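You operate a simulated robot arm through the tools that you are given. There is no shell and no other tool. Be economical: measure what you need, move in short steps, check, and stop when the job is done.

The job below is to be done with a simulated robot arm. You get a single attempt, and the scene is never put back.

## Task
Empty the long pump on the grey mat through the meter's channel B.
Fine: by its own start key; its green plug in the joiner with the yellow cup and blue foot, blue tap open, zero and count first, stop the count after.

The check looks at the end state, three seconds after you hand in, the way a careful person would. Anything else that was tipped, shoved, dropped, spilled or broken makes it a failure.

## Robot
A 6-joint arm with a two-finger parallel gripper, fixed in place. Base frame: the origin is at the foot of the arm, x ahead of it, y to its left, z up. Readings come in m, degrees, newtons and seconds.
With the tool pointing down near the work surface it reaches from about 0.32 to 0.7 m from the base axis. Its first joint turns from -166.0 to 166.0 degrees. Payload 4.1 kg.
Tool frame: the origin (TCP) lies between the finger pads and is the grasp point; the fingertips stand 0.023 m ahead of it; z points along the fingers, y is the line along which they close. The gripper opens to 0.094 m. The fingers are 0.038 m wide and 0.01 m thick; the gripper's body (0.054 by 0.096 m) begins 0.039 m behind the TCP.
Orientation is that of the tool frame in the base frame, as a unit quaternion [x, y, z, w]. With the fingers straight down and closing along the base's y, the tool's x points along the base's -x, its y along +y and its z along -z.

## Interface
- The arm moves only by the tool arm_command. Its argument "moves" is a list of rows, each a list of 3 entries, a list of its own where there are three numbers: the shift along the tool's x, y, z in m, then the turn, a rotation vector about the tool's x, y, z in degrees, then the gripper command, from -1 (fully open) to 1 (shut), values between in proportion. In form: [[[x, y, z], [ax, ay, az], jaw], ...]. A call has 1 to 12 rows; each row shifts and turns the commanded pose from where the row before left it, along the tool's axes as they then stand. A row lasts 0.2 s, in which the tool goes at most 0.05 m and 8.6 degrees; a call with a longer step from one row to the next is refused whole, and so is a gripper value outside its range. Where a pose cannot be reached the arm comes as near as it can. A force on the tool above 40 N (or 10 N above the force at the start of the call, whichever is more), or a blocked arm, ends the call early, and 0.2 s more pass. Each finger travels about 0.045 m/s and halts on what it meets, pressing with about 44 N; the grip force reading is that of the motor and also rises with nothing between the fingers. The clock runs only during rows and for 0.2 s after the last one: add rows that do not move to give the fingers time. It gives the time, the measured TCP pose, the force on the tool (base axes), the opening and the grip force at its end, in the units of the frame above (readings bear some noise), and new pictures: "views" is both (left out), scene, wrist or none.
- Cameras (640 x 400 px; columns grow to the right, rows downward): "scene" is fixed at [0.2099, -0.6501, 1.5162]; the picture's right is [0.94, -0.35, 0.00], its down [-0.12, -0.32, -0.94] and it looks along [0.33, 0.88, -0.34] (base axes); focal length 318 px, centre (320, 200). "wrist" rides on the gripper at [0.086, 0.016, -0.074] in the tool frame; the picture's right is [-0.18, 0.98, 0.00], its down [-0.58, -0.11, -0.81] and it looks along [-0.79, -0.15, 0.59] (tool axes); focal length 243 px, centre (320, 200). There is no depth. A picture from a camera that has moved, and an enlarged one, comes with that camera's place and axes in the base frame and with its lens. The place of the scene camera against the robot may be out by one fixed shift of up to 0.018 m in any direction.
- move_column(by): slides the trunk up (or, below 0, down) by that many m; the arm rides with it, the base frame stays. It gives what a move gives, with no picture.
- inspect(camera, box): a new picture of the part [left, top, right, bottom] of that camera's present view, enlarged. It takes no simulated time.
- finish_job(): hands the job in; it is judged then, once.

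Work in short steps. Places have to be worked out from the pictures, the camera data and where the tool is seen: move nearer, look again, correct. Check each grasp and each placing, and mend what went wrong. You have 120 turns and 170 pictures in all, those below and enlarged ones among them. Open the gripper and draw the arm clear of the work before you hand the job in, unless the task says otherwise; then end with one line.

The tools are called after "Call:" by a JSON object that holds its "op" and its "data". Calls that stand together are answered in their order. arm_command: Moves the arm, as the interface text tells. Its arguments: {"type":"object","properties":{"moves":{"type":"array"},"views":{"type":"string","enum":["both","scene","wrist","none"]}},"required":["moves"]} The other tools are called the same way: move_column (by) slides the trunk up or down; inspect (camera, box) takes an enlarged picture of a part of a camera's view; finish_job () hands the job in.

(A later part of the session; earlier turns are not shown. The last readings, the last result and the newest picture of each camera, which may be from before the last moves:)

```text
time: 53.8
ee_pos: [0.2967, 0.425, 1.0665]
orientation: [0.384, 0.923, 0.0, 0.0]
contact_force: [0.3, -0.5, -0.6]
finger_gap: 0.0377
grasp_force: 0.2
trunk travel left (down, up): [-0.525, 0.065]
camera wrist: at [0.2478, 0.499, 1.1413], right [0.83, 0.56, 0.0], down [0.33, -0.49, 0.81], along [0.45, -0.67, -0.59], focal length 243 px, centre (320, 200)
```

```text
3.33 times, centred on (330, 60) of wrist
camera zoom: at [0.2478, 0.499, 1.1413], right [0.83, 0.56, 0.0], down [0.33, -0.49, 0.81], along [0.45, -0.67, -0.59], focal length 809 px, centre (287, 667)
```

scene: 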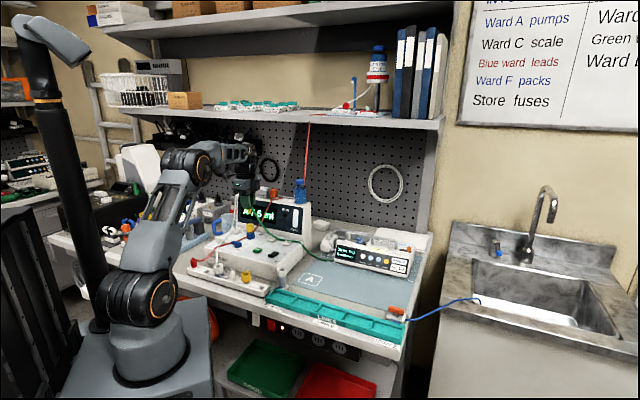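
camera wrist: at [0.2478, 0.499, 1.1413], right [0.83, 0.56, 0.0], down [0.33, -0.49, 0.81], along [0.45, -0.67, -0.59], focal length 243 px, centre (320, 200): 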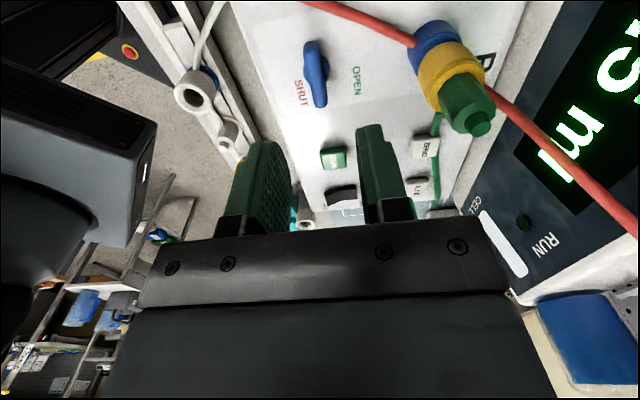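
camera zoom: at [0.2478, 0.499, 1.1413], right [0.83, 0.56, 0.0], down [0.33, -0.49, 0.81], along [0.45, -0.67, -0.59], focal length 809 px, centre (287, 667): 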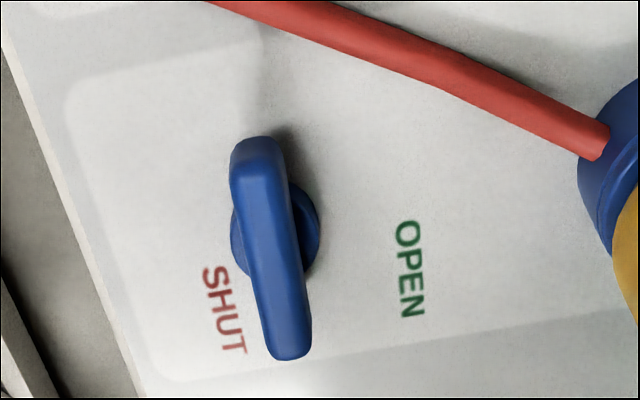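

Now the labels are clear: the bar's right end sits by SHUT, and OPEN is a quarter turn toward the back (counter-clockwise from above). I descend over the bar.

Call:
{"op": "arm_command", "data": {"moves": [[[-0.0008, -0.0024, 0.03], [0, 0, 0], 0.3], [[0, 0, 0.03], [0, 0, 0], 0.3], [[0, 0, 0.02], [0, 0, 0], 0.3], [[0, 0, 0], [0, 0, 0], 0.3]], "views": "wrist"}}

Call:
{"op": "inspect", "data": {"camera": "scene", "box": [215, 205, 285, 260]}}

Call:
{"op": "inspect", "data": {"camera": "wrist", "box": [250, 80, 410, 220]}}

```text
time: 54.8
ee_pos: [0.2977, 0.4228, 0.9869]
orientation: [0.384, 0.923, 0.0, 0.0]
contact_force: [-0.2, -0.2, -0.1]
finger_gap: 0.0332
grasp_force: 0.0
trunk travel left (down, up): [-0.525, 0.065]
camera wrist: at [0.2476, 0.4969, 1.0616], right [0.83, 0.56, 0.0], down [0.33, -0.49, 0.81], along [0.45, -0.67, -0.59], focal length 243 px, centre (320, 200)
```

wrist: 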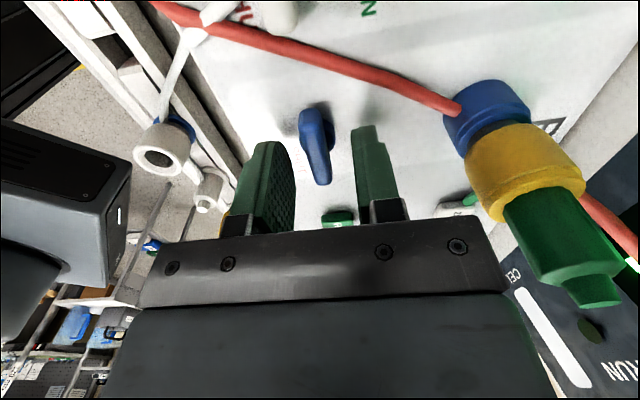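

```text
7.27 times, centred on (250, 232) of scene
camera zoom: at [0.2099, -0.6501, 1.5162], right [0.94, -0.35, 0.0], down [-0.12, -0.32, -0.94], along [0.33, 0.88, -0.34], focal length 2311 px, centre (829, -36)
```

zoom: 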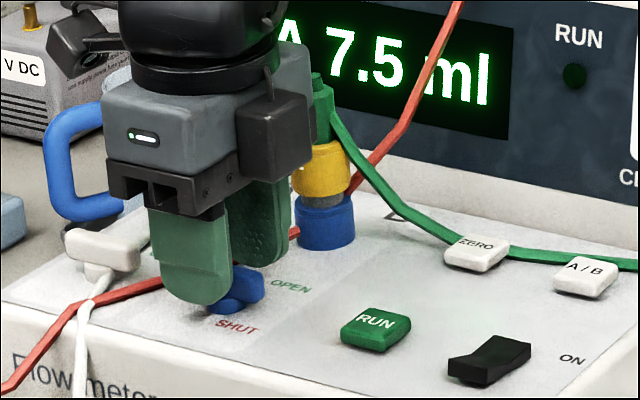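

```text
2.86 times, centred on (330, 150) of wrist
camera zoom: at [0.2476, 0.4969, 1.0616], right [0.83, 0.56, 0.0], down [0.33, -0.49, 0.81], along [0.45, -0.67, -0.59], focal length 693 px, centre (291, 343)
```

zoom: 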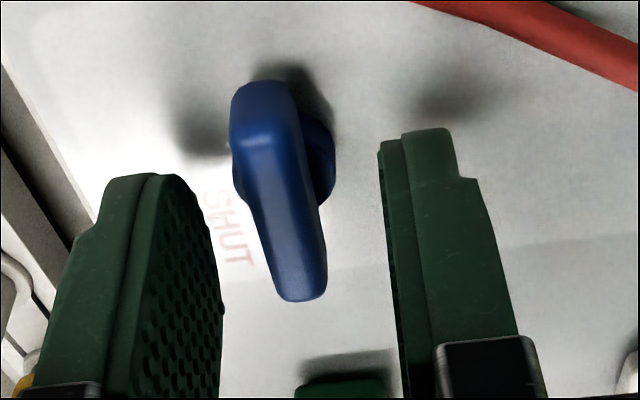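

Bar is about 2 mm toward the robot and left; correct, down 10 mm, and close.

Call:
{"op": "arm_command", "data": {"moves": [[[0.002, -0.002, 0.005], [0, 0, 0], 0.3], [[0, 0, 0.005], [0, 0, 0], 0.3], [[0, 0, 0], [0, 0, 0], 0.3], [[0, 0, 0], [0, 0, 0], 0.7], [[0, 0, 0], [0, 0, 0], 1], [[0, 0, 0], [0, 0, 0], 1], [[0, 0, 0], [0, 0, 0], 1]], "views": "wrist"}}

Call:
{"op": "inspect", "data": {"camera": "scene", "box": [215, 205, 285, 260]}}

```text
time: 56.4
ee_pos: [0.2942, 0.4242, 0.9762]
orientation: [0.383, 0.924, 0.0, 0.0]
contact_force: [3.9, 6.1, 0.4]
finger_gap: 0.0193
grasp_force: 44.6
trunk travel left (down, up): [-0.525, 0.065]
camera wrist: at [0.2452, 0.4973, 1.0517], right [0.83, 0.56, 0.0], down [0.33, -0.49, 0.81], along [0.45, -0.67, -0.59], focal length 243 px, centre (320, 200)
```

wrist: 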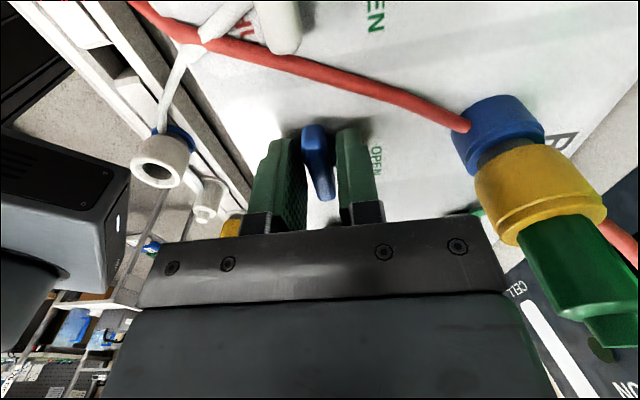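

```text
7.27 times, centred on (250, 232) of scene
camera zoom: at [0.2099, -0.6501, 1.5162], right [0.94, -0.35, 0.0], down [-0.12, -0.32, -0.94], along [0.33, 0.88, -0.34], focal length 2311 px, centre (829, -36)
```

zoom: 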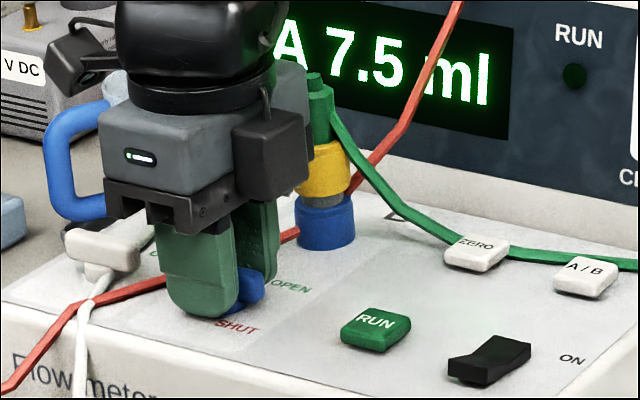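

The fingers seem to bear on the hub (19 mm). I open a little, rise 5 mm and regrip on the bar.

Call:
{"op": "arm_command", "data": {"moves": [[[0, 0, 0], [0, 0, 0], 0.4], [[0, 0.001, -0.005], [0, 0, 0], 0.4], [[0, 0, 0], [0, 0, 0], 0.7], [[0, 0, 0], [0, 0, 0], 1], [[0, 0, 0], [0, 0, 0], 1], [[0, 0, 0], [0, 0, 0], 1]], "views": "wrist"}}

Call:
{"op": "inspect", "data": {"camera": "wrist", "box": [250, 80, 410, 220]}}

```text
time: 57.8
ee_pos: [0.2951, 0.4233, 0.9816]
orientation: [0.384, 0.924, 0.0, 0.0]
contact_force: [-1.1, 0.7, 0.2]
finger_gap: 0.0107
grasp_force: 44.8
trunk travel left (down, up): [-0.525, 0.065]
camera wrist: at [0.2451, 0.4975, 1.0567], right [0.83, 0.56, 0.0], down [0.33, -0.49, 0.81], along [0.45, -0.67, -0.59], focal length 243 px, centre (320, 200)
```

wrist: 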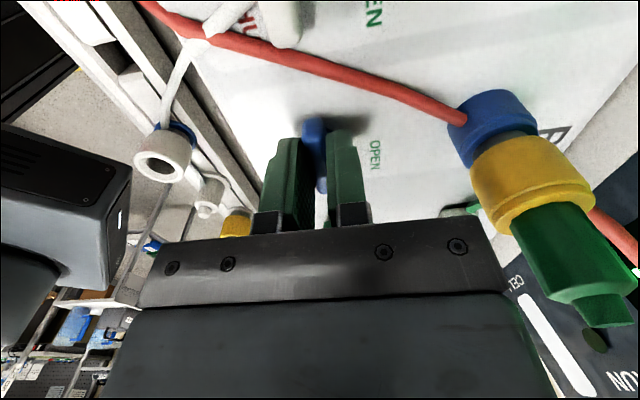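

```text
2.86 times, centred on (330, 150) of wrist
camera zoom: at [0.2451, 0.4975, 1.0567], right [0.83, 0.56, 0.0], down [0.33, -0.49, 0.81], along [0.45, -0.67, -0.59], focal length 693 px, centre (291, 343)
```

zoom: 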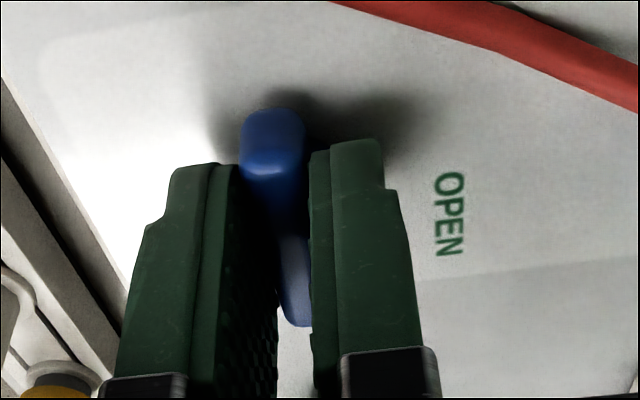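

Firm grip on the bar (10.7 mm). I turn counter-clockwise (toward OPEN) in steps.

Call:
{"op": "arm_command", "data": {"moves": [[[0, 0, 0], [0, 0, -6], 1], [[0, 0, 0], [0, 0, -6], 1], [[0, 0, 0], [0, 0, -6], 1], [[0, 0, 0], [0, 0, -6], 1], [[0, 0, 0], [0, 0, 0], 1]], "views": "wrist"}}

Call:
{"op": "inspect", "data": {"camera": "scene", "box": [215, 205, 285, 260]}}

```text
time: 59.0
ee_pos: [0.2956, 0.423, 0.9816]
orientation: [0.182, 0.983, -0.001, 0.0]
contact_force: [-4.1, -1.8, -1.6]
finger_gap: 0.0108
grasp_force: 45.0
trunk travel left (down, up): [-0.525, 0.065]
camera wrist: at [0.2194, 0.4705, 1.0567], right [0.52, 0.85, 0.0], down [0.5, -0.31, 0.81], along [0.69, -0.42, -0.59], focal length 243 px, centre (320, 200)
```

wrist: 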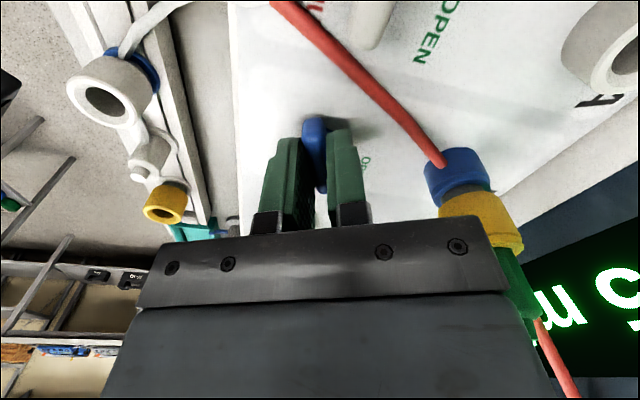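

```text
7.27 times, centred on (250, 232) of scene
camera zoom: at [0.2099, -0.6501, 1.5162], right [0.94, -0.35, 0.0], down [-0.12, -0.32, -0.94], along [0.33, 0.88, -0.34], focal length 2311 px, centre (829, -36)
```

zoom: 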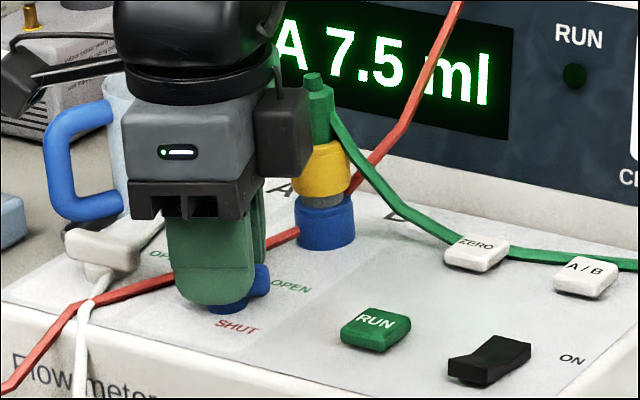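

It turns freely. Continuing the quarter turn.

Call:
{"op": "arm_command", "data": {"moves": [[[0, 0, 0], [0, 0, -8], 1], [[0, 0, 0], [0, 0, -8], 1], [[0, 0, 0], [0, 0, -8], 1], [[0, 0, 0], [0, 0, -8], 1], [[0, 0, 0], [0, 0, -8], 1], [[0, 0, 0], [0, 0, -8], 1], [[0, 0, 0], [0, 0, -8], 1], [[0, 0, 0], [0, 0, -8], 1], [[0, 0, 0], [0, 0, 0], 1]], "views": "wrist"}}

Call:
{"op": "inspect", "data": {"camera": "scene", "box": [215, 205, 285, 260]}}

```text
time: 61.0
ee_pos: [0.291, 0.4203, 0.9808]
orientation: [-0.365, 0.931, -0.001, -0.002]
contact_force: [-16.7, -26.1, -3.7]
finger_gap: 0.0336
grasp_force: 44.7
trunk travel left (down, up): [-0.525, 0.065]
camera wrist: at [0.2179, 0.3742, 1.0574], right [-0.53, 0.85, 0.0], down [0.5, 0.32, 0.8], along [0.68, 0.43, -0.59], focal length 243 px, centre (320, 200)
```

wrist: 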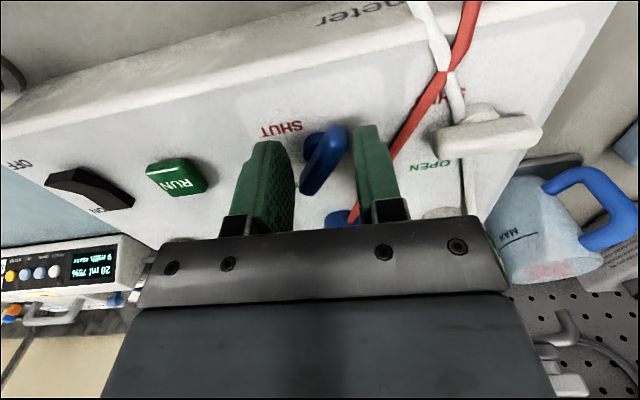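

```text
7.27 times, centred on (250, 232) of scene
camera zoom: at [0.2099, -0.6501, 1.5162], right [0.94, -0.35, 0.0], down [-0.12, -0.32, -0.94], along [0.33, 0.88, -0.34], focal length 2311 px, centre (829, -36)
```

zoom: 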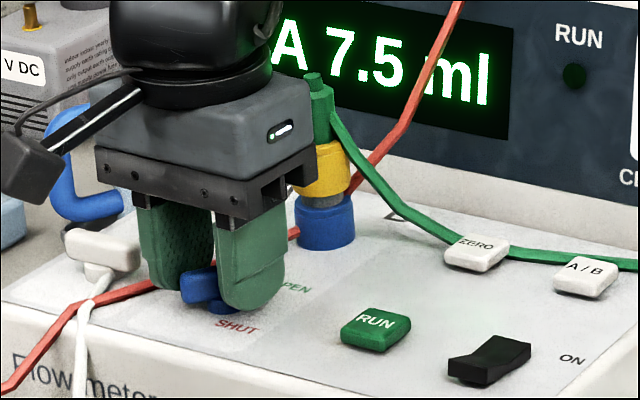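

The bar slipped relative to the fingers partway — perhaps a stop. I open, rise and look at the tap's position.

Call:
{"op": "arm_command", "data": {"moves": [[[0, 0, 0], [0, 0, 0], 0.2], [[0, 0, 0], [0, 0, 0], 0.0], [[0, 0, -0.03], [0, 0, 0], 0], [[0, 0, -0.04], [0, 0, 0], 0], [[0, 0, -0.03], [0, 0, 0], 0], [[0, 0, 0], [0, 0, 0], 0]], "views": "wrist"}}

Call:
{"op": "inspect", "data": {"camera": "wrist", "box": [230, 0, 430, 130]}}

Call:
{"op": "inspect", "data": {"camera": "scene", "box": [215, 205, 285, 260]}}

```text
time: 62.4
ee_pos: [0.2939, 0.4218, 1.0827]
orientation: [-0.366, 0.931, 0.0, 0.0]
contact_force: [-0.3, 0.9, -0.7]
finger_gap: 0.047
grasp_force: 0.1
trunk travel left (down, up): [-0.525, 0.065]
camera wrist: at [0.2209, 0.3764, 1.1571], right [-0.53, 0.85, 0.0], down [0.5, 0.32, 0.81], along [0.68, 0.43, -0.59], focal length 243 px, centre (320, 200)
```

wrist: 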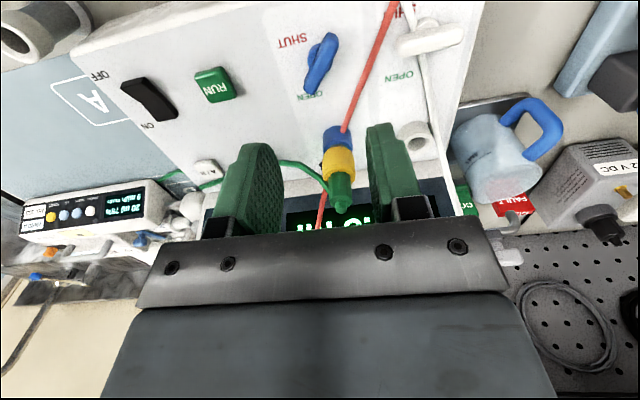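

```text
3.08 times, centred on (330, 65) of wrist
camera zoom: at [0.2209, 0.3764, 1.1571], right [-0.53, 0.85, 0.0], down [0.5, 0.32, 0.81], along [0.68, 0.43, -0.59], focal length 746 px, centre (289, 615)
```

zoom: 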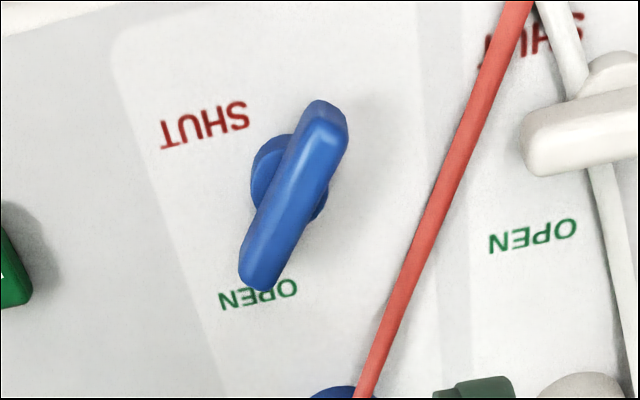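

```text
7.27 times, centred on (250, 232) of scene
camera zoom: at [0.2099, -0.6501, 1.5162], right [0.94, -0.35, 0.0], down [-0.12, -0.32, -0.94], along [0.33, 0.88, -0.34], focal length 2311 px, centre (829, -36)
```

zoom: 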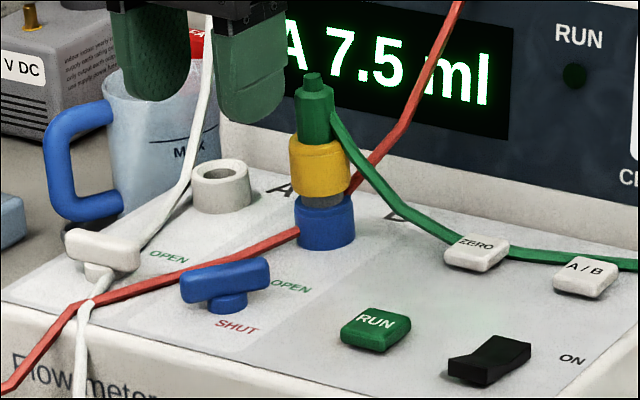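

The bar now points at the OPEN mark (turned ≈52°). To know whether that is the stop, I realign the fingers with the bar and regrip.

Call:
{"op": "arm_command", "data": {"moves": [[[-0.002, 0, 0], [0, 0, 8.6], 0.3], [[0, 0, 0], [0, 0, 8.6], 0.3], [[0, 0, 0.02], [0, 0, 8.6], 0.3], [[0, 0, 0.03], [0, 0, 8.6], 0.3], [[0, 0, 0.03], [0, 0, 0], 0.3], [[0, 0, 0.021], [0, 0, 0], 0.3], [[0, 0, 0], [0, 0, 0], 0.3], [[0, 0, 0], [0, 0, 0], 1], [[0, 0, 0], [0, 0, 0], 1], [[0, 0, 0], [0, 0, 0], 1], [[0, 0, 0], [0, 0, 0], 1]], "views": "wrist"}}

```text
time: 64.8
ee_pos: [0.2969, 0.4219, 0.9804]
orientation: [-0.074, 0.997, -0.001, -0.001]
contact_force: [0.5, -9.0, -4.5]
finger_gap: 0.0187
grasp_force: 45.6
trunk travel left (down, up): [-0.525, 0.065]
camera wrist: at [0.2089, 0.4273, 1.0562], right [0.04, 1.0, 0.0], down [0.59, -0.02, 0.81], along [0.81, -0.03, -0.59], focal length 243 px, centre (320, 200)
```

wrist: 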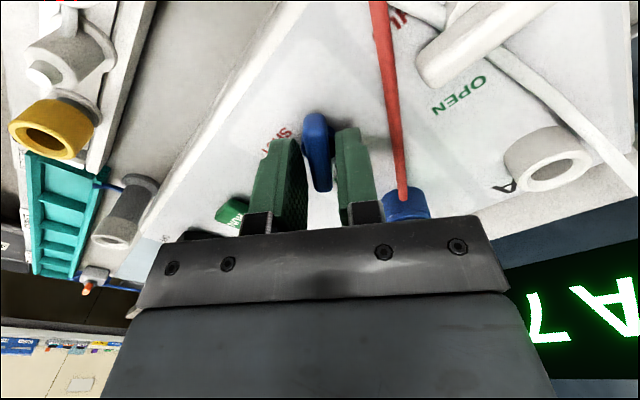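

Call:
{"op": "arm_command", "data": {"moves": [[[0, 0, 0], [0, 0, 0], 0.4], [[0, -0.001, -0.003], [0, 0, 0], 0.4], [[0, 0, 0], [0, 0, 0], 1], [[0, 0, 0], [0, 0, 0], 1], [[0, 0, 0], [0, 0, 0], 1], [[0, 0, 0], [0, 0, 0], 1]], "views": "none"}}

Call:
{"op": "inspect", "data": {"camera": "wrist", "box": [250, 80, 410, 220]}}

```text
time: 66.2
ee_pos: [0.2961, 0.4234, 0.9845]
orientation: [-0.072, 0.997, 0.0, 0.001]
contact_force: [-1.1, -1.1, 0.8]
finger_gap: 0.0118
grasp_force: 45.2
trunk travel left (down, up): [-0.525, 0.065]
```

```text
2.86 times, centred on (330, 150) of wrist
camera zoom: at [0.2089, 0.4273, 1.0596], right [0.04, 1.0, 0.0], down [0.59, -0.02, 0.81], along [0.81, -0.03, -0.59], focal length 693 px, centre (291, 343)
```

zoom: 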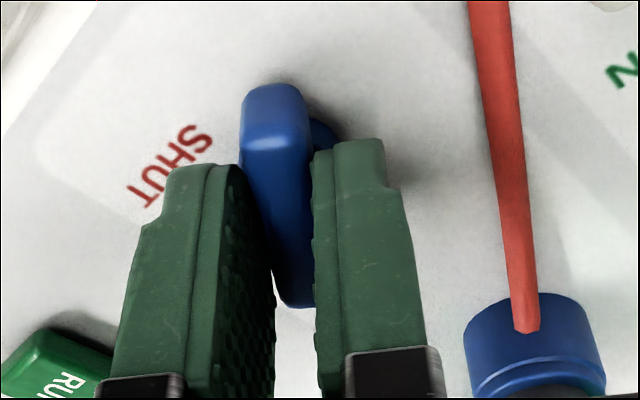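

Gripped on the bar again (11.8 mm). I try a further gentle turn of about 18° to feel for a stop.

Call:
{"op": "arm_command", "data": {"moves": [[[0, 0, 0], [0, 0, -5], 1], [[0, 0, 0], [0, 0, -5], 1], [[0, 0, 0], [0, 0, -5], 1], [[0, 0, 0], [0, 0, -5], 1], [[0, 0, 0], [0, 0, 0], 1]], "views": "none"}}

Call:
{"op": "inspect", "data": {"camera": "wrist", "box": [250, 80, 410, 220]}}

```text
time: 67.4
ee_pos: [0.2976, 0.4229, 0.9834]
orientation: [-0.245, 0.969, 0.001, 0.0]
contact_force: [4.3, -0.4, 5.7]
finger_gap: 0.0254
grasp_force: 44.7
trunk travel left (down, up): [-0.525, 0.065]
```

```text
2.86 times, centred on (330, 150) of wrist
camera zoom: at [0.2135, 0.3972, 1.0593], right [-0.31, 0.95, 0.0], down [0.56, 0.18, 0.81], along [0.77, 0.25, -0.59], focal length 693 px, centre (291, 343)
```

zoom: 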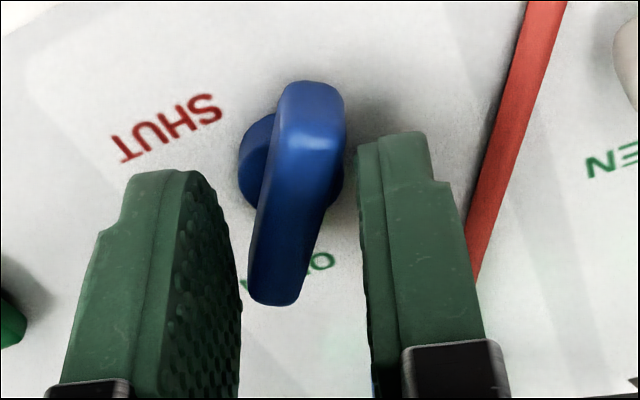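

The bar did not follow, so it is against its stop at OPEN. I release, rise and go over to the A/B key (≈0.469,0.377).

Call:
{"op": "arm_command", "data": {"moves": [[[0, 0, 0], [0, 0, 0], 0.2], [[0, 0, -0.04], [0, 0, 0], 0.2], [[0, 0, -0.04], [0, 0, 0], 0.2], [[0, 0, -0.03], [0, 0, 0], 1], [[-0.026, -0.0243, 0], [0, 0, 0], 1], [[-0.026, -0.0243, 0], [0, 0, 0], 1], [[-0.026, -0.0243, 0], [0, 0, 0], 1], [[-0.026, -0.0243, 0], [0, 0, 0], 1], [[-0.0246, -0.0243, 0], [0, 0, 0], 1], [[0, 0, 0.03], [0, 0, 0], 1], [[0, 0, 0.03], [0, 0, 0], 1], [[0, 0, 0], [0, 0, 0], 1]], "views": "both"}}

Call:
{"op": "inspect", "data": {"camera": "scene", "box": [215, 195, 315, 265]}}

Call:
{"op": "inspect", "data": {"camera": "wrist", "box": [230, 20, 430, 150]}}

```text
time: 70.0
ee_pos: [0.467, 0.3784, 1.0347]
orientation: [-0.246, 0.969, 0.0, 0.0]
contact_force: [-0.3, -0.6, 0.6]
finger_gap: 0.0
grasp_force: 42.1
trunk travel left (down, up): [-0.525, 0.065]
camera wrist: at [0.3837, 0.3527, 1.109], right [-0.31, 0.95, 0.0], down [0.56, 0.18, 0.81], along [0.77, 0.25, -0.59], focal length 243 px, centre (320, 200)
```

scene: 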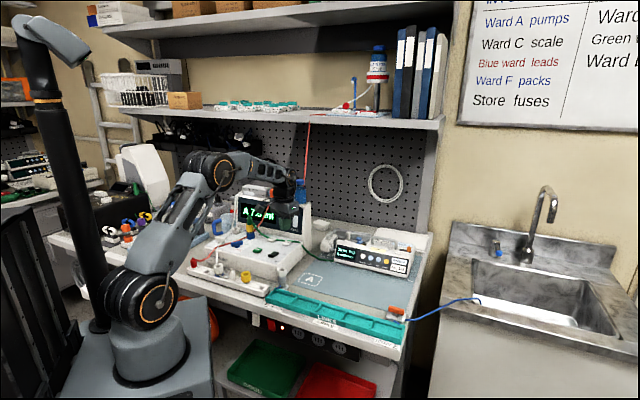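
wrist: 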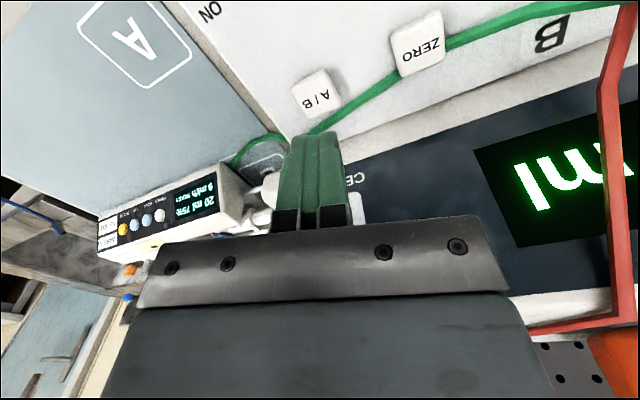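

```text
5.71 times, centred on (265, 230) of scene
camera zoom: at [0.2099, -0.6501, 1.5162], right [0.94, -0.35, 0.0], down [-0.12, -0.32, -0.94], along [0.33, 0.88, -0.34], focal length 1816 px, centre (634, 29)
```

zoom: 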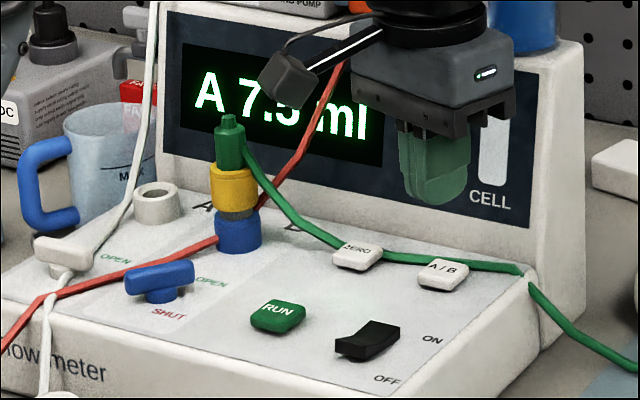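

```text
3.08 times, centred on (330, 85) of wrist
camera zoom: at [0.3837, 0.3527, 1.109], right [-0.31, 0.95, 0.0], down [0.56, 0.18, 0.81], along [0.77, 0.25, -0.59], focal length 746 px, centre (289, 554)
```

zoom: 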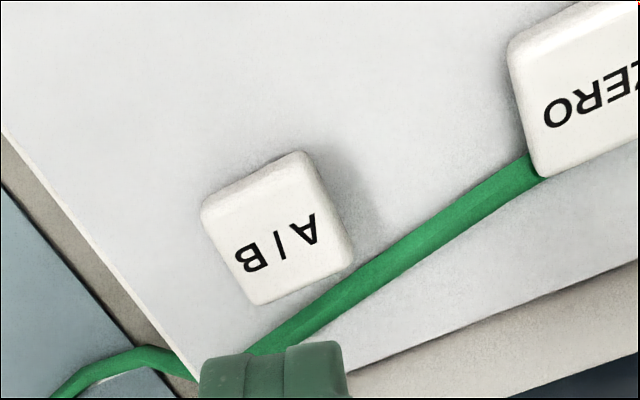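

A/B key sits right below. I lower closed fingertips onto it.

Call:
{"op": "arm_command", "data": {"moves": [[[0.0019, -0.0013, 0.02], [0, 0, 0], 1], [[0, 0, 0.02], [0, 0, 0], 1], [[0, 0, 0.004], [0, 0, 0], 1], [[0, 0, 0.004], [0, 0, 0], 1], [[0, 0, 0], [0, 0, 0], 1]], "views": "none"}}

Call:
{"op": "inspect", "data": {"camera": "scene", "box": [215, 195, 315, 265]}}

```text
time: 71.2
ee_pos: [0.4672, 0.3759, 0.9861]
orientation: [-0.246, 0.969, 0.0, 0.0]
contact_force: [-0.1, -0.3, -0.3]
finger_gap: 0.0
grasp_force: 42.2
trunk travel left (down, up): [-0.525, 0.065]
```

```text
5.71 times, centred on (265, 230) of scene
camera zoom: at [0.2099, -0.6501, 1.5162], right [0.94, -0.35, 0.0], down [-0.12, -0.32, -0.94], along [0.33, 0.88, -0.34], focal length 1816 px, centre (634, 29)
```

zoom: 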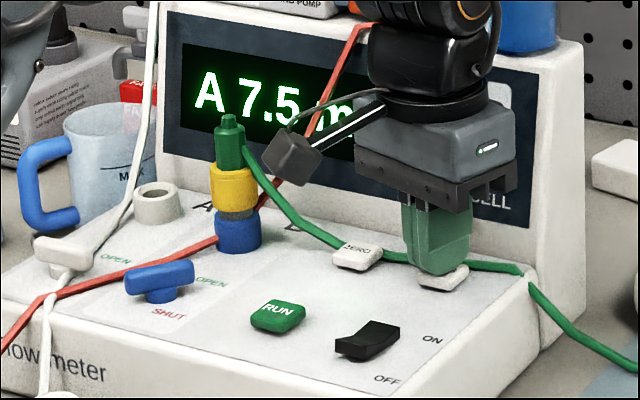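

Fingertips are just above the key; pressing in small steps.

Call:
{"op": "arm_command", "data": {"moves": [[[0, 0, 0.003], [0, 0, 0], 1], [[0, 0, 0.003], [0, 0, 0], 1], [[0, 0, 0.003], [0, 0, 0], 1], [[0, 0, 0.003], [0, 0, 0], 1]], "views": "none"}}

Call:
{"op": "inspect", "data": {"camera": "scene", "box": [215, 195, 315, 265]}}

```text
time: 72.2
ee_pos: [0.4654, 0.3765, 0.9763]
orientation: [-0.246, 0.969, 0.001, 0.002]
contact_force: [-0.4, 0.2, 19.0]
finger_gap: 0.0
grasp_force: 42.4
trunk travel left (down, up): [-0.525, 0.065]
```

```text
5.71 times, centred on (265, 230) of scene
camera zoom: at [0.2099, -0.6501, 1.5162], right [0.94, -0.35, 0.0], down [-0.12, -0.32, -0.94], along [0.33, 0.88, -0.34], focal length 1816 px, centre (634, 29)
```

zoom: 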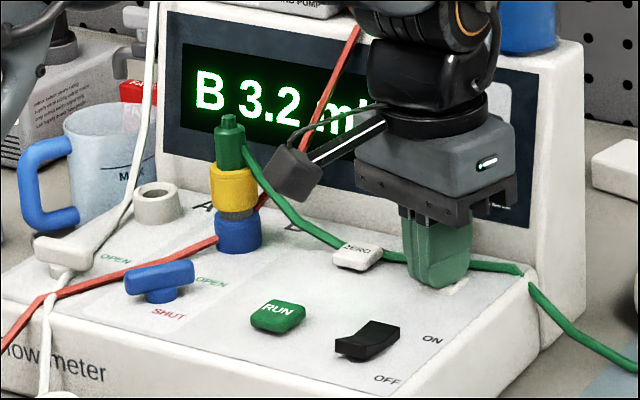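

Channel B is selected ("B 3.2 ml"). I rise and go over to ZERO.

Call:
{"op": "arm_command", "data": {"moves": [[[0, 0, -0.02], [0, 0, 0], 1], [[0, 0, -0.03], [0, 0, 0], 1], [[0.0087, 0.0306, 0], [0, 0, 0], 1], [[0.0087, 0.0306, 0], [0, 0, 0], 1], [[0, 0, 0], [0, 0, 0], 1]], "views": "none"}}

Call:
{"op": "inspect", "data": {"camera": "wrist", "box": [230, 20, 430, 150]}}

Call:
{"op": "inspect", "data": {"camera": "scene", "box": [215, 195, 315, 265]}}

```text
time: 73.4
ee_pos: [0.422, 0.4218, 1.0221]
orientation: [-0.247, 0.969, -0.001, 0.0]
contact_force: [-0.5, -0.7, -0.1]
finger_gap: 0.0003
grasp_force: 42.8
trunk travel left (down, up): [-0.525, 0.065]
```

```text
3.08 times, centred on (330, 85) of wrist
camera zoom: at [0.3384, 0.3953, 1.0985], right [-0.31, 0.95, 0.0], down [0.56, 0.18, 0.81], along [0.77, 0.25, -0.59], focal length 746 px, centre (289, 554)
```

zoom: 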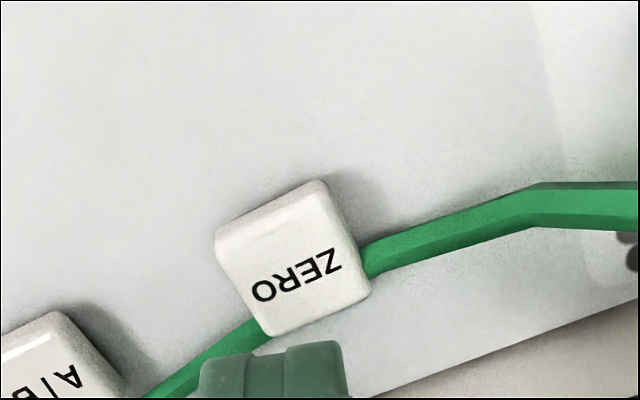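

```text
5.71 times, centred on (265, 230) of scene
camera zoom: at [0.2099, -0.6501, 1.5162], right [0.94, -0.35, 0.0], down [-0.12, -0.32, -0.94], along [0.33, 0.88, -0.34], focal length 1816 px, centre (634, 29)
```

zoom: 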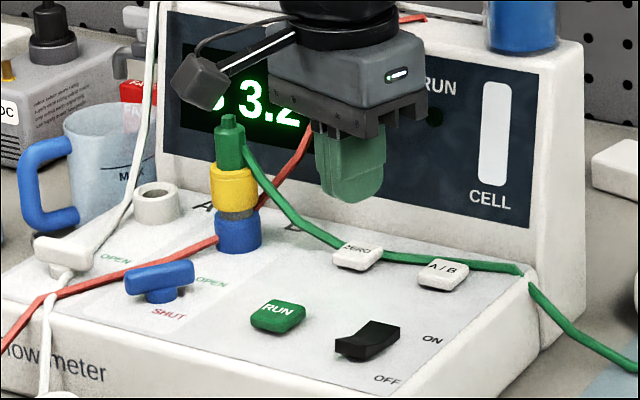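

ZERO is right below; lowering and pressing.

Call:
{"op": "arm_command", "data": {"moves": [[[0.001, 0.0005, 0.02], [0, 0, 0], 1], [[0, 0, 0.014], [0, 0, 0], 1], [[0, 0, 0.003], [0, 0, 0], 1], [[0, 0, 0.003], [0, 0, 0], 1], [[0, 0, 0.003], [0, 0, 0], 1], [[0, 0, 0.002], [0, 0, 0], 1], [[0, 0, 0], [0, 0, 0], 1], [[0, 0, -0.02], [0, 0, 0], 1], [[0, 0, -0.03], [0, 0, 0], 1]], "views": "none"}}

Call:
{"op": "inspect", "data": {"camera": "scene", "box": [215, 195, 315, 265]}}

```text
time: 75.4
ee_pos: [0.4189, 0.4223, 1.0285]
orientation: [-0.246, 0.969, 0.0, 0.0]
contact_force: [-0.6, -0.7, 0.9]
finger_gap: 0.0
grasp_force: 42.3
trunk travel left (down, up): [-0.525, 0.065]
```

```text
5.71 times, centred on (265, 230) of scene
camera zoom: at [0.2099, -0.6501, 1.5162], right [0.94, -0.35, 0.0], down [-0.12, -0.32, -0.94], along [0.33, 0.88, -0.34], focal length 1816 px, centre (634, 29)
```

zoom: 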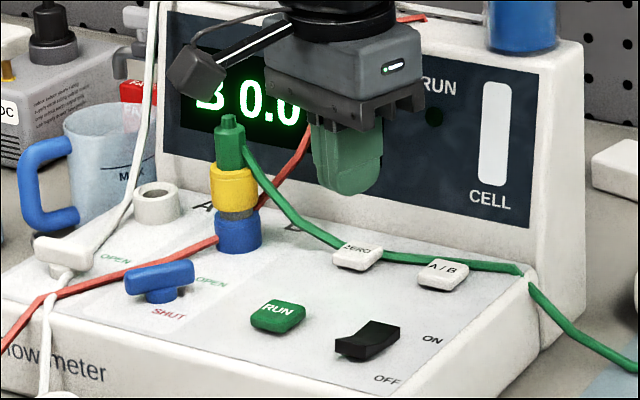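

Zeroed ("B 0.0"). Now to the green RUN key (≈0.355,0.355).

Call:
{"op": "arm_command", "data": {"moves": [[[0.044, -0.0142, 0], [0, 0, 0], 1], [[0.044, -0.0142, 0], [0, 0, 0], 1], [[0, 0, 0], [0, 0, 0], 1]], "views": "none"}}

Call:
{"op": "inspect", "data": {"camera": "wrist", "box": [230, 20, 430, 150]}}

```text
time: 76.2
ee_pos: [0.3571, 0.3547, 1.0296]
orientation: [-0.246, 0.969, 0.0, 0.0]
contact_force: [1.0, 0.2, -0.2]
finger_gap: 0.0001
grasp_force: 41.9
trunk travel left (down, up): [-0.525, 0.065]
```

```text
3.08 times, centred on (330, 85) of wrist
camera zoom: at [0.2726, 0.3278, 1.1049], right [-0.31, 0.95, 0.0], down [0.56, 0.18, 0.81], along [0.77, 0.25, -0.59], focal length 746 px, centre (289, 554)
```

zoom: 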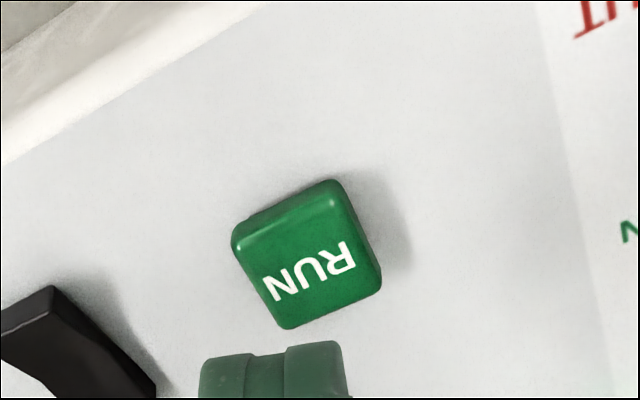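

RUN is ~4 mm to the left of the fingertips; correct and press once.

Call:
{"op": "arm_command", "data": {"moves": [[[-0.001, 0.004, 0.02], [0, 0, 0], 1], [[0, 0, 0.016], [0, 0, 0], 1], [[0, 0, 0.004], [0, 0, 0], 1], [[0, 0, 0.004], [0, 0, 0], 1], [[0, 0, 0.003], [0, 0, 0], 1], [[0, 0, 0.003], [0, 0, 0], 1], [[0, 0, 0.002], [0, 0, 0], 1]], "views": "none"}}

Call:
{"op": "inspect", "data": {"camera": "scene", "box": [215, 195, 315, 265]}}

```text
time: 77.8
ee_pos: [0.3559, 0.359, 0.9774]
orientation: [-0.247, 0.969, 0.002, 0.001]
contact_force: [0.6, -0.5, 11.5]
finger_gap: 0.0
grasp_force: 42.3
trunk travel left (down, up): [-0.525, 0.065]
```

```text
5.71 times, centred on (265, 230) of scene
camera zoom: at [0.2099, -0.6501, 1.5162], right [0.94, -0.35, 0.0], down [-0.12, -0.32, -0.94], along [0.33, 0.88, -0.34], focal length 1816 px, centre (634, 29)
```

zoom: 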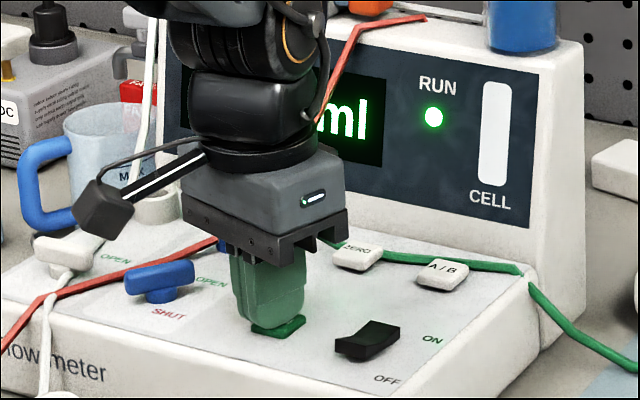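

The RUN lamp is lit. I rise and move over toward the pump for a close look at START.

Call:
{"op": "arm_command", "data": {"moves": [[[0, 0, -0.04], [0, 0, 0], 1], [[0, 0, -0.045], [0, 0, 0], 1], [[0, 0, -0.045], [0, 0, 0], 1], [[-0.0102, -0.0451, 0], [0, 0, 0], 1], [[-0.0102, -0.0451, 0], [0, 0, 0], 1], [[-0.0102, -0.0451, 0], [0, 0, 0], 1], [[-0.0102, -0.0451, 0], [0, 0, 0], 1], [[-0.0102, -0.0451, 0], [0, 0, 0], 1], [[-0.0102, -0.0451, 0], [0, 0, 0], 1], [[-0.0102, -0.0451, 0], [0, 0, 0], 1], [[-0.0102, -0.0451, 0], [0, 0, 0], 1], [[0, 0, 0], [0, 0, 0], 1]], "views": "both"}}

Call:
{"op": "inspect", "data": {"camera": "scene", "box": [215, 195, 315, 265]}}

```text
time: 80.4
ee_pos: [0.5988, 0.0795, 1.1051]
orientation: [-0.246, 0.969, 0.0, 0.0]
contact_force: [0.4, 0.0, 0.3]
finger_gap: 0.0003
grasp_force: 42.4
trunk travel left (down, up): [-0.525, 0.065]
camera wrist: at [0.5158, 0.0536, 1.1815], right [-0.31, 0.95, 0.0], down [0.56, 0.18, 0.81], along [0.77, 0.25, -0.59], focal length 243 px, centre (320, 200)
```

scene: 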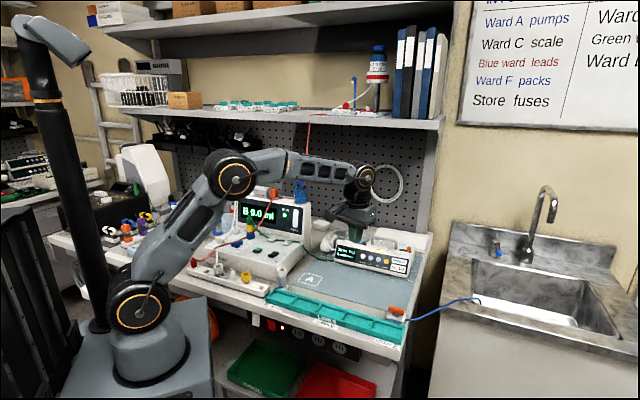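
wrist: 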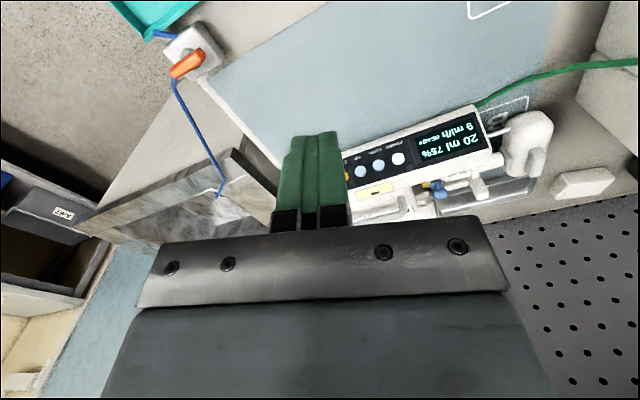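

```text
5.71 times, centred on (265, 230) of scene
camera zoom: at [0.2099, -0.6501, 1.5162], right [0.94, -0.35, 0.0], down [-0.12, -0.32, -0.94], along [0.33, 0.88, -0.34], focal length 1816 px, centre (634, 29)
```

zoom: 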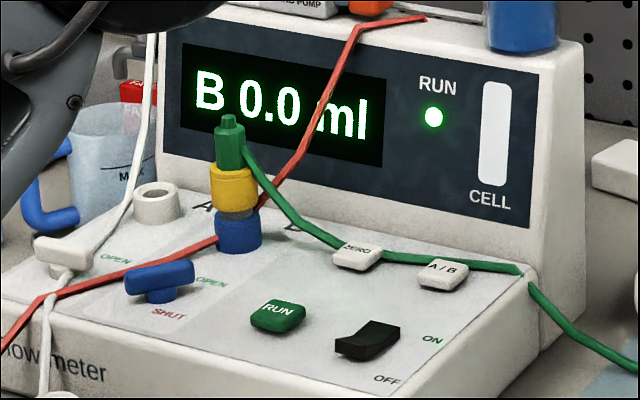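

START triangulates to ≈(0.78,0.18,0.92), too far for a vertical tool, so I turn to face the pump (yaw 45°) and tilt the fingers about 45° forward, staying clear.

Call:
{"op": "arm_command", "data": {"moves": [[[0, 0, 0], [0, 0, -8.2], 1], [[0, 0, 0], [0, 0, -8.2], 1], [[0, 0, 0], [0, -8.5, 0], 1], [[0, 0, 0], [0, -8.5, 0], 1], [[0, 0, 0], [0, -8.5, 0], 1], [[0, 0, 0], [0, -8.5, 0], 1], [[0, 0, 0], [0, -8.5, 0], 1], [[0, 0, 0], [0, 0, 0], 1]], "views": "both"}}

```text
time: 82.2
ee_pos: [0.5999, 0.0797, 1.1078]
orientation: [-0.355, 0.861, 0.137, 0.336]
contact_force: [0.1, 0.5, 0.6]
finger_gap: 0.0001
grasp_force: 42.7
trunk travel left (down, up): [-0.525, 0.065]
camera wrist: at [0.5073, 0.0123, 1.1041], right [-0.6, 0.79, 0.12], down [-0.01, -0.16, 0.99], along [0.8, 0.59, 0.1], focal length 243 px, centre (320, 200)
```

scene: 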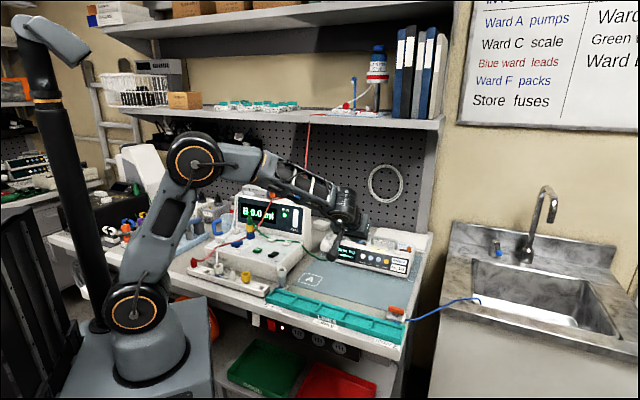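
wrist: 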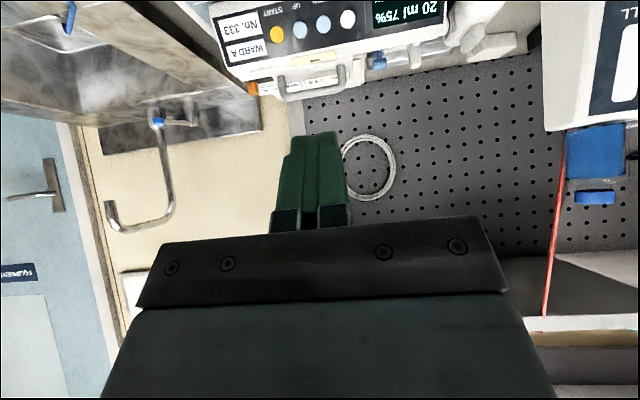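

START now pins down to ≈(0.776,0.177,0.928). I line up laterally and approach along the finger axis, stopping ~5 cm short.

Call:
{"op": "arm_command", "data": {"moves": [[[-0.0102, -0.0273, 0], [0, 0, 0], 1], [[-0.0102, -0.0273, 0], [0, 0, 0], 1], [[0, 0, 0.04], [0, 0, 0], 1], [[0, 0, 0.04], [0, 0, 0], 1], [[0, 0, 0.04], [0, 0, 0], 1], [[0, 0, 0.04], [0, 0, 0], 1], [[0, 0, 0.03], [0, 0, 0], 1], [[0, 0, 0], [0, 0, 0], 1]], "views": "wrist"}}

Call:
{"op": "inspect", "data": {"camera": "scene", "box": [310, 210, 430, 290]}}

Call:
{"op": "inspect", "data": {"camera": "wrist", "box": [220, 0, 420, 150]}}

```text
time: 84.0
ee_pos: [0.7383, 0.1424, 0.98]
orientation: [-0.356, 0.861, 0.138, 0.335]
contact_force: [0.5, -0.2, -0.1]
finger_gap: 0.0001
grasp_force: 41.7
trunk travel left (down, up): [-0.525, 0.065]
camera wrist: at [0.6471, 0.0752, 0.9773], right [-0.6, 0.79, 0.12], down [-0.01, -0.16, 0.99], along [0.8, 0.59, 0.1], focal length 243 px, centre (320, 200)
```

wrist: 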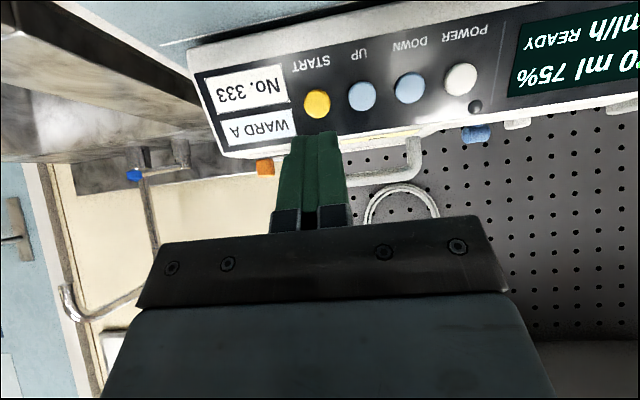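

```text
5.00 times, centred on (370, 250) of scene
camera zoom: at [0.2099, -0.6501, 1.5162], right [0.94, -0.35, 0.0], down [-0.12, -0.32, -0.94], along [0.33, 0.88, -0.34], focal length 1589 px, centre (70, -50)
```

zoom: 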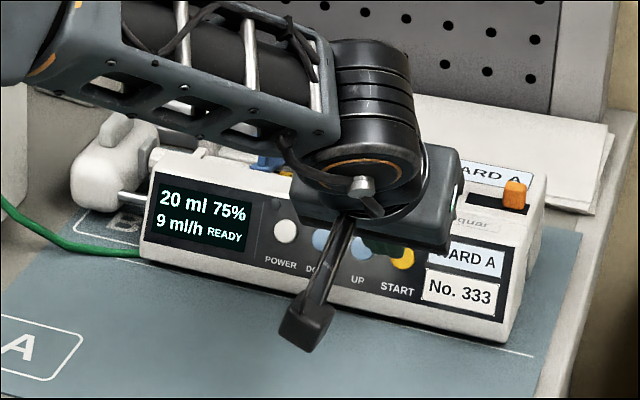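

```text
2.67 times, centred on (320, 75) of wrist
camera zoom: at [0.6471, 0.0752, 0.9773], right [-0.6, 0.79, 0.12], down [-0.01, -0.16, 0.99], along [0.8, 0.59, 0.1], focal length 647 px, centre (320, 533)
```

zoom: 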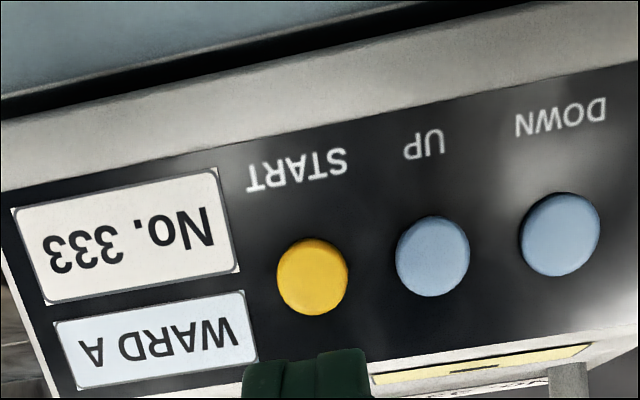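

Lined up; contact expected about 44 mm ahead. I advance 38 mm, then press in small steps.

Call:
{"op": "arm_command", "data": {"moves": [[[0, 0, 0.02], [0, 0, 0], 1], [[0, 0, 0.016], [0, 0, 0], 1], [[0, 0, 0.003], [0, 0, 0], 1], [[0, 0, 0.003], [0, 0, 0], 1], [[0, 0, 0.002], [0, 0, 0], 1]], "views": "wrist"}}

Call:
{"op": "inspect", "data": {"camera": "scene", "box": [310, 210, 430, 290]}}

```text
time: 85.2
ee_pos: [0.7586, 0.1623, 0.9527]
orientation: [-0.355, 0.86, 0.138, 0.34]
contact_force: [-18.1, -18.6, 26.1]
finger_gap: 0.0001
grasp_force: 42.2
trunk travel left (down, up): [-0.525, 0.065]
camera wrist: at [0.6666, 0.093, 0.9506], right [-0.6, 0.79, 0.12], down [-0.02, -0.16, 0.99], along [0.8, 0.59, 0.11], focal length 243 px, centre (320, 200)
```

wrist: 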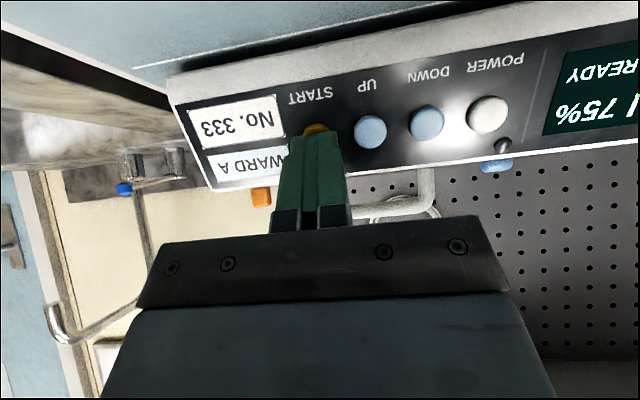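

```text
5.00 times, centred on (370, 250) of scene
camera zoom: at [0.2099, -0.6501, 1.5162], right [0.94, -0.35, 0.0], down [-0.12, -0.32, -0.94], along [0.33, 0.88, -0.34], focal length 1589 px, centre (70, -50)
```

zoom: 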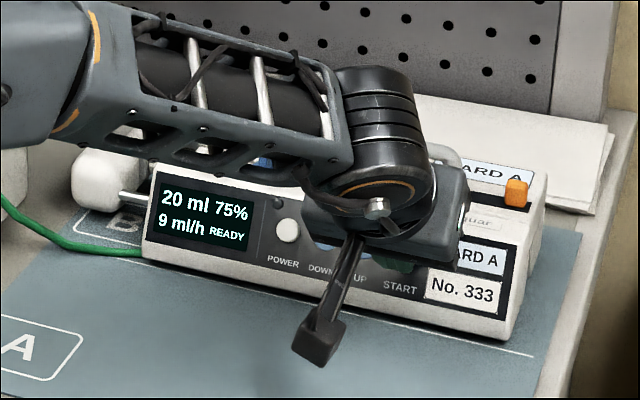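

37 N, but contact is ~13 mm above the button: the face is steeper than the finger tilt, so the rounded upper edge touches first. I back off, shift down, and press along the face normal instead.

Call:
{"op": "arm_command", "data": {"moves": [[[0, 0, -0.012], [0, 0, 0], 1], [[0.017, -0.001, 0], [0, 0, 0], 1], [[0, 0, 0.005], [0, 0, 0], 1], [[0, 0, 0], [0, 0, 0], 1]], "views": "none"}}

Call:
{"op": "inspect", "data": {"camera": "wrist", "box": [220, 50, 420, 200]}}

Call:
{"op": "inspect", "data": {"camera": "scene", "box": [310, 210, 430, 290]}}

```text
time: 86.2
ee_pos: [0.7488, 0.152, 0.941]
orientation: [-0.356, 0.862, 0.138, 0.335]
contact_force: [-0.6, -0.3, -0.7]
finger_gap: 0.0001
grasp_force: 42.0
trunk travel left (down, up): [-0.525, 0.065]
```

```text
2.67 times, centred on (320, 125) of wrist
camera zoom: at [0.6569, 0.0836, 0.9384], right [-0.6, 0.79, 0.12], down [0.0, -0.16, 0.99], along [0.8, 0.59, 0.1], focal length 647 px, centre (320, 400)
```

zoom: 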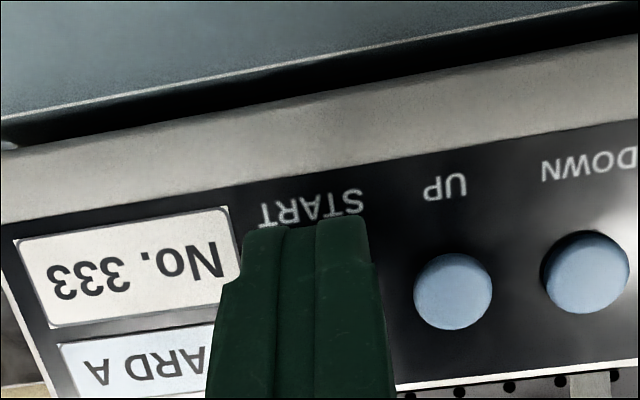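

```text
5.00 times, centred on (370, 250) of scene
camera zoom: at [0.2099, -0.6501, 1.5162], right [0.94, -0.35, 0.0], down [-0.12, -0.32, -0.94], along [0.33, 0.88, -0.34], focal length 1589 px, centre (70, -50)
```

zoom: 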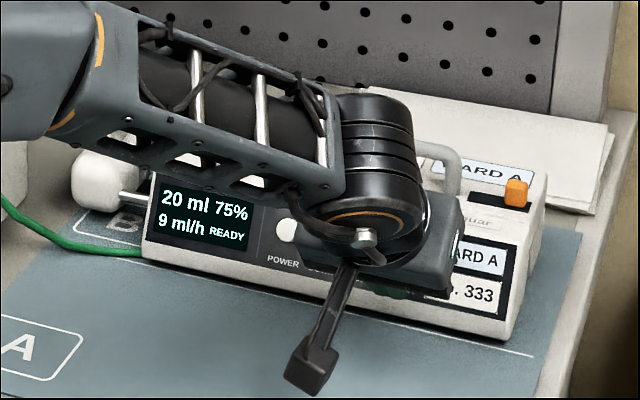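

Over the button now; pressing along the face normal.

Call:
{"op": "arm_command", "data": {"moves": [[[-0.0021, 0, 0.0034], [0, 0, 0], 1], [[-0.0016, 0, 0.0026], [0, 0, 0], 1], [[-0.0016, 0, 0.0026], [0, 0, 0], 1], [[-0.0016, 0, 0.0026], [0, 0, 0], 1]], "views": "none"}}

Call:
{"op": "inspect", "data": {"camera": "scene", "box": [310, 210, 430, 290]}}

```text
time: 87.2
ee_pos: [0.7587, 0.1571, 0.94]
orientation: [-0.354, 0.861, 0.138, 0.337]
contact_force: [-8.3, -12.4, 9.8]
finger_gap: 0.0
grasp_force: 42.3
trunk travel left (down, up): [-0.525, 0.065]
```

```text
5.00 times, centred on (370, 250) of scene
camera zoom: at [0.2099, -0.6501, 1.5162], right [0.94, -0.35, 0.0], down [-0.12, -0.32, -0.94], along [0.33, 0.88, -0.34], focal length 1589 px, centre (70, -50)
```

zoom: 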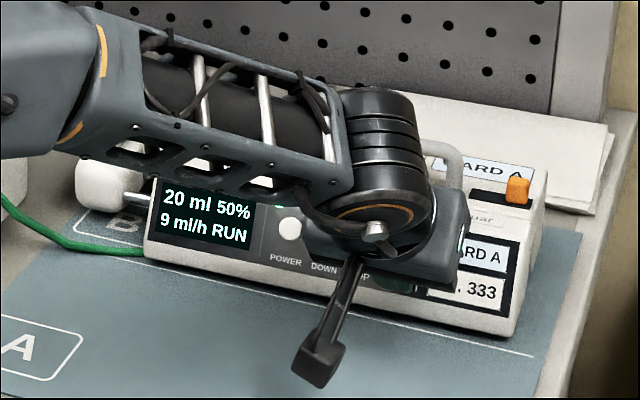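

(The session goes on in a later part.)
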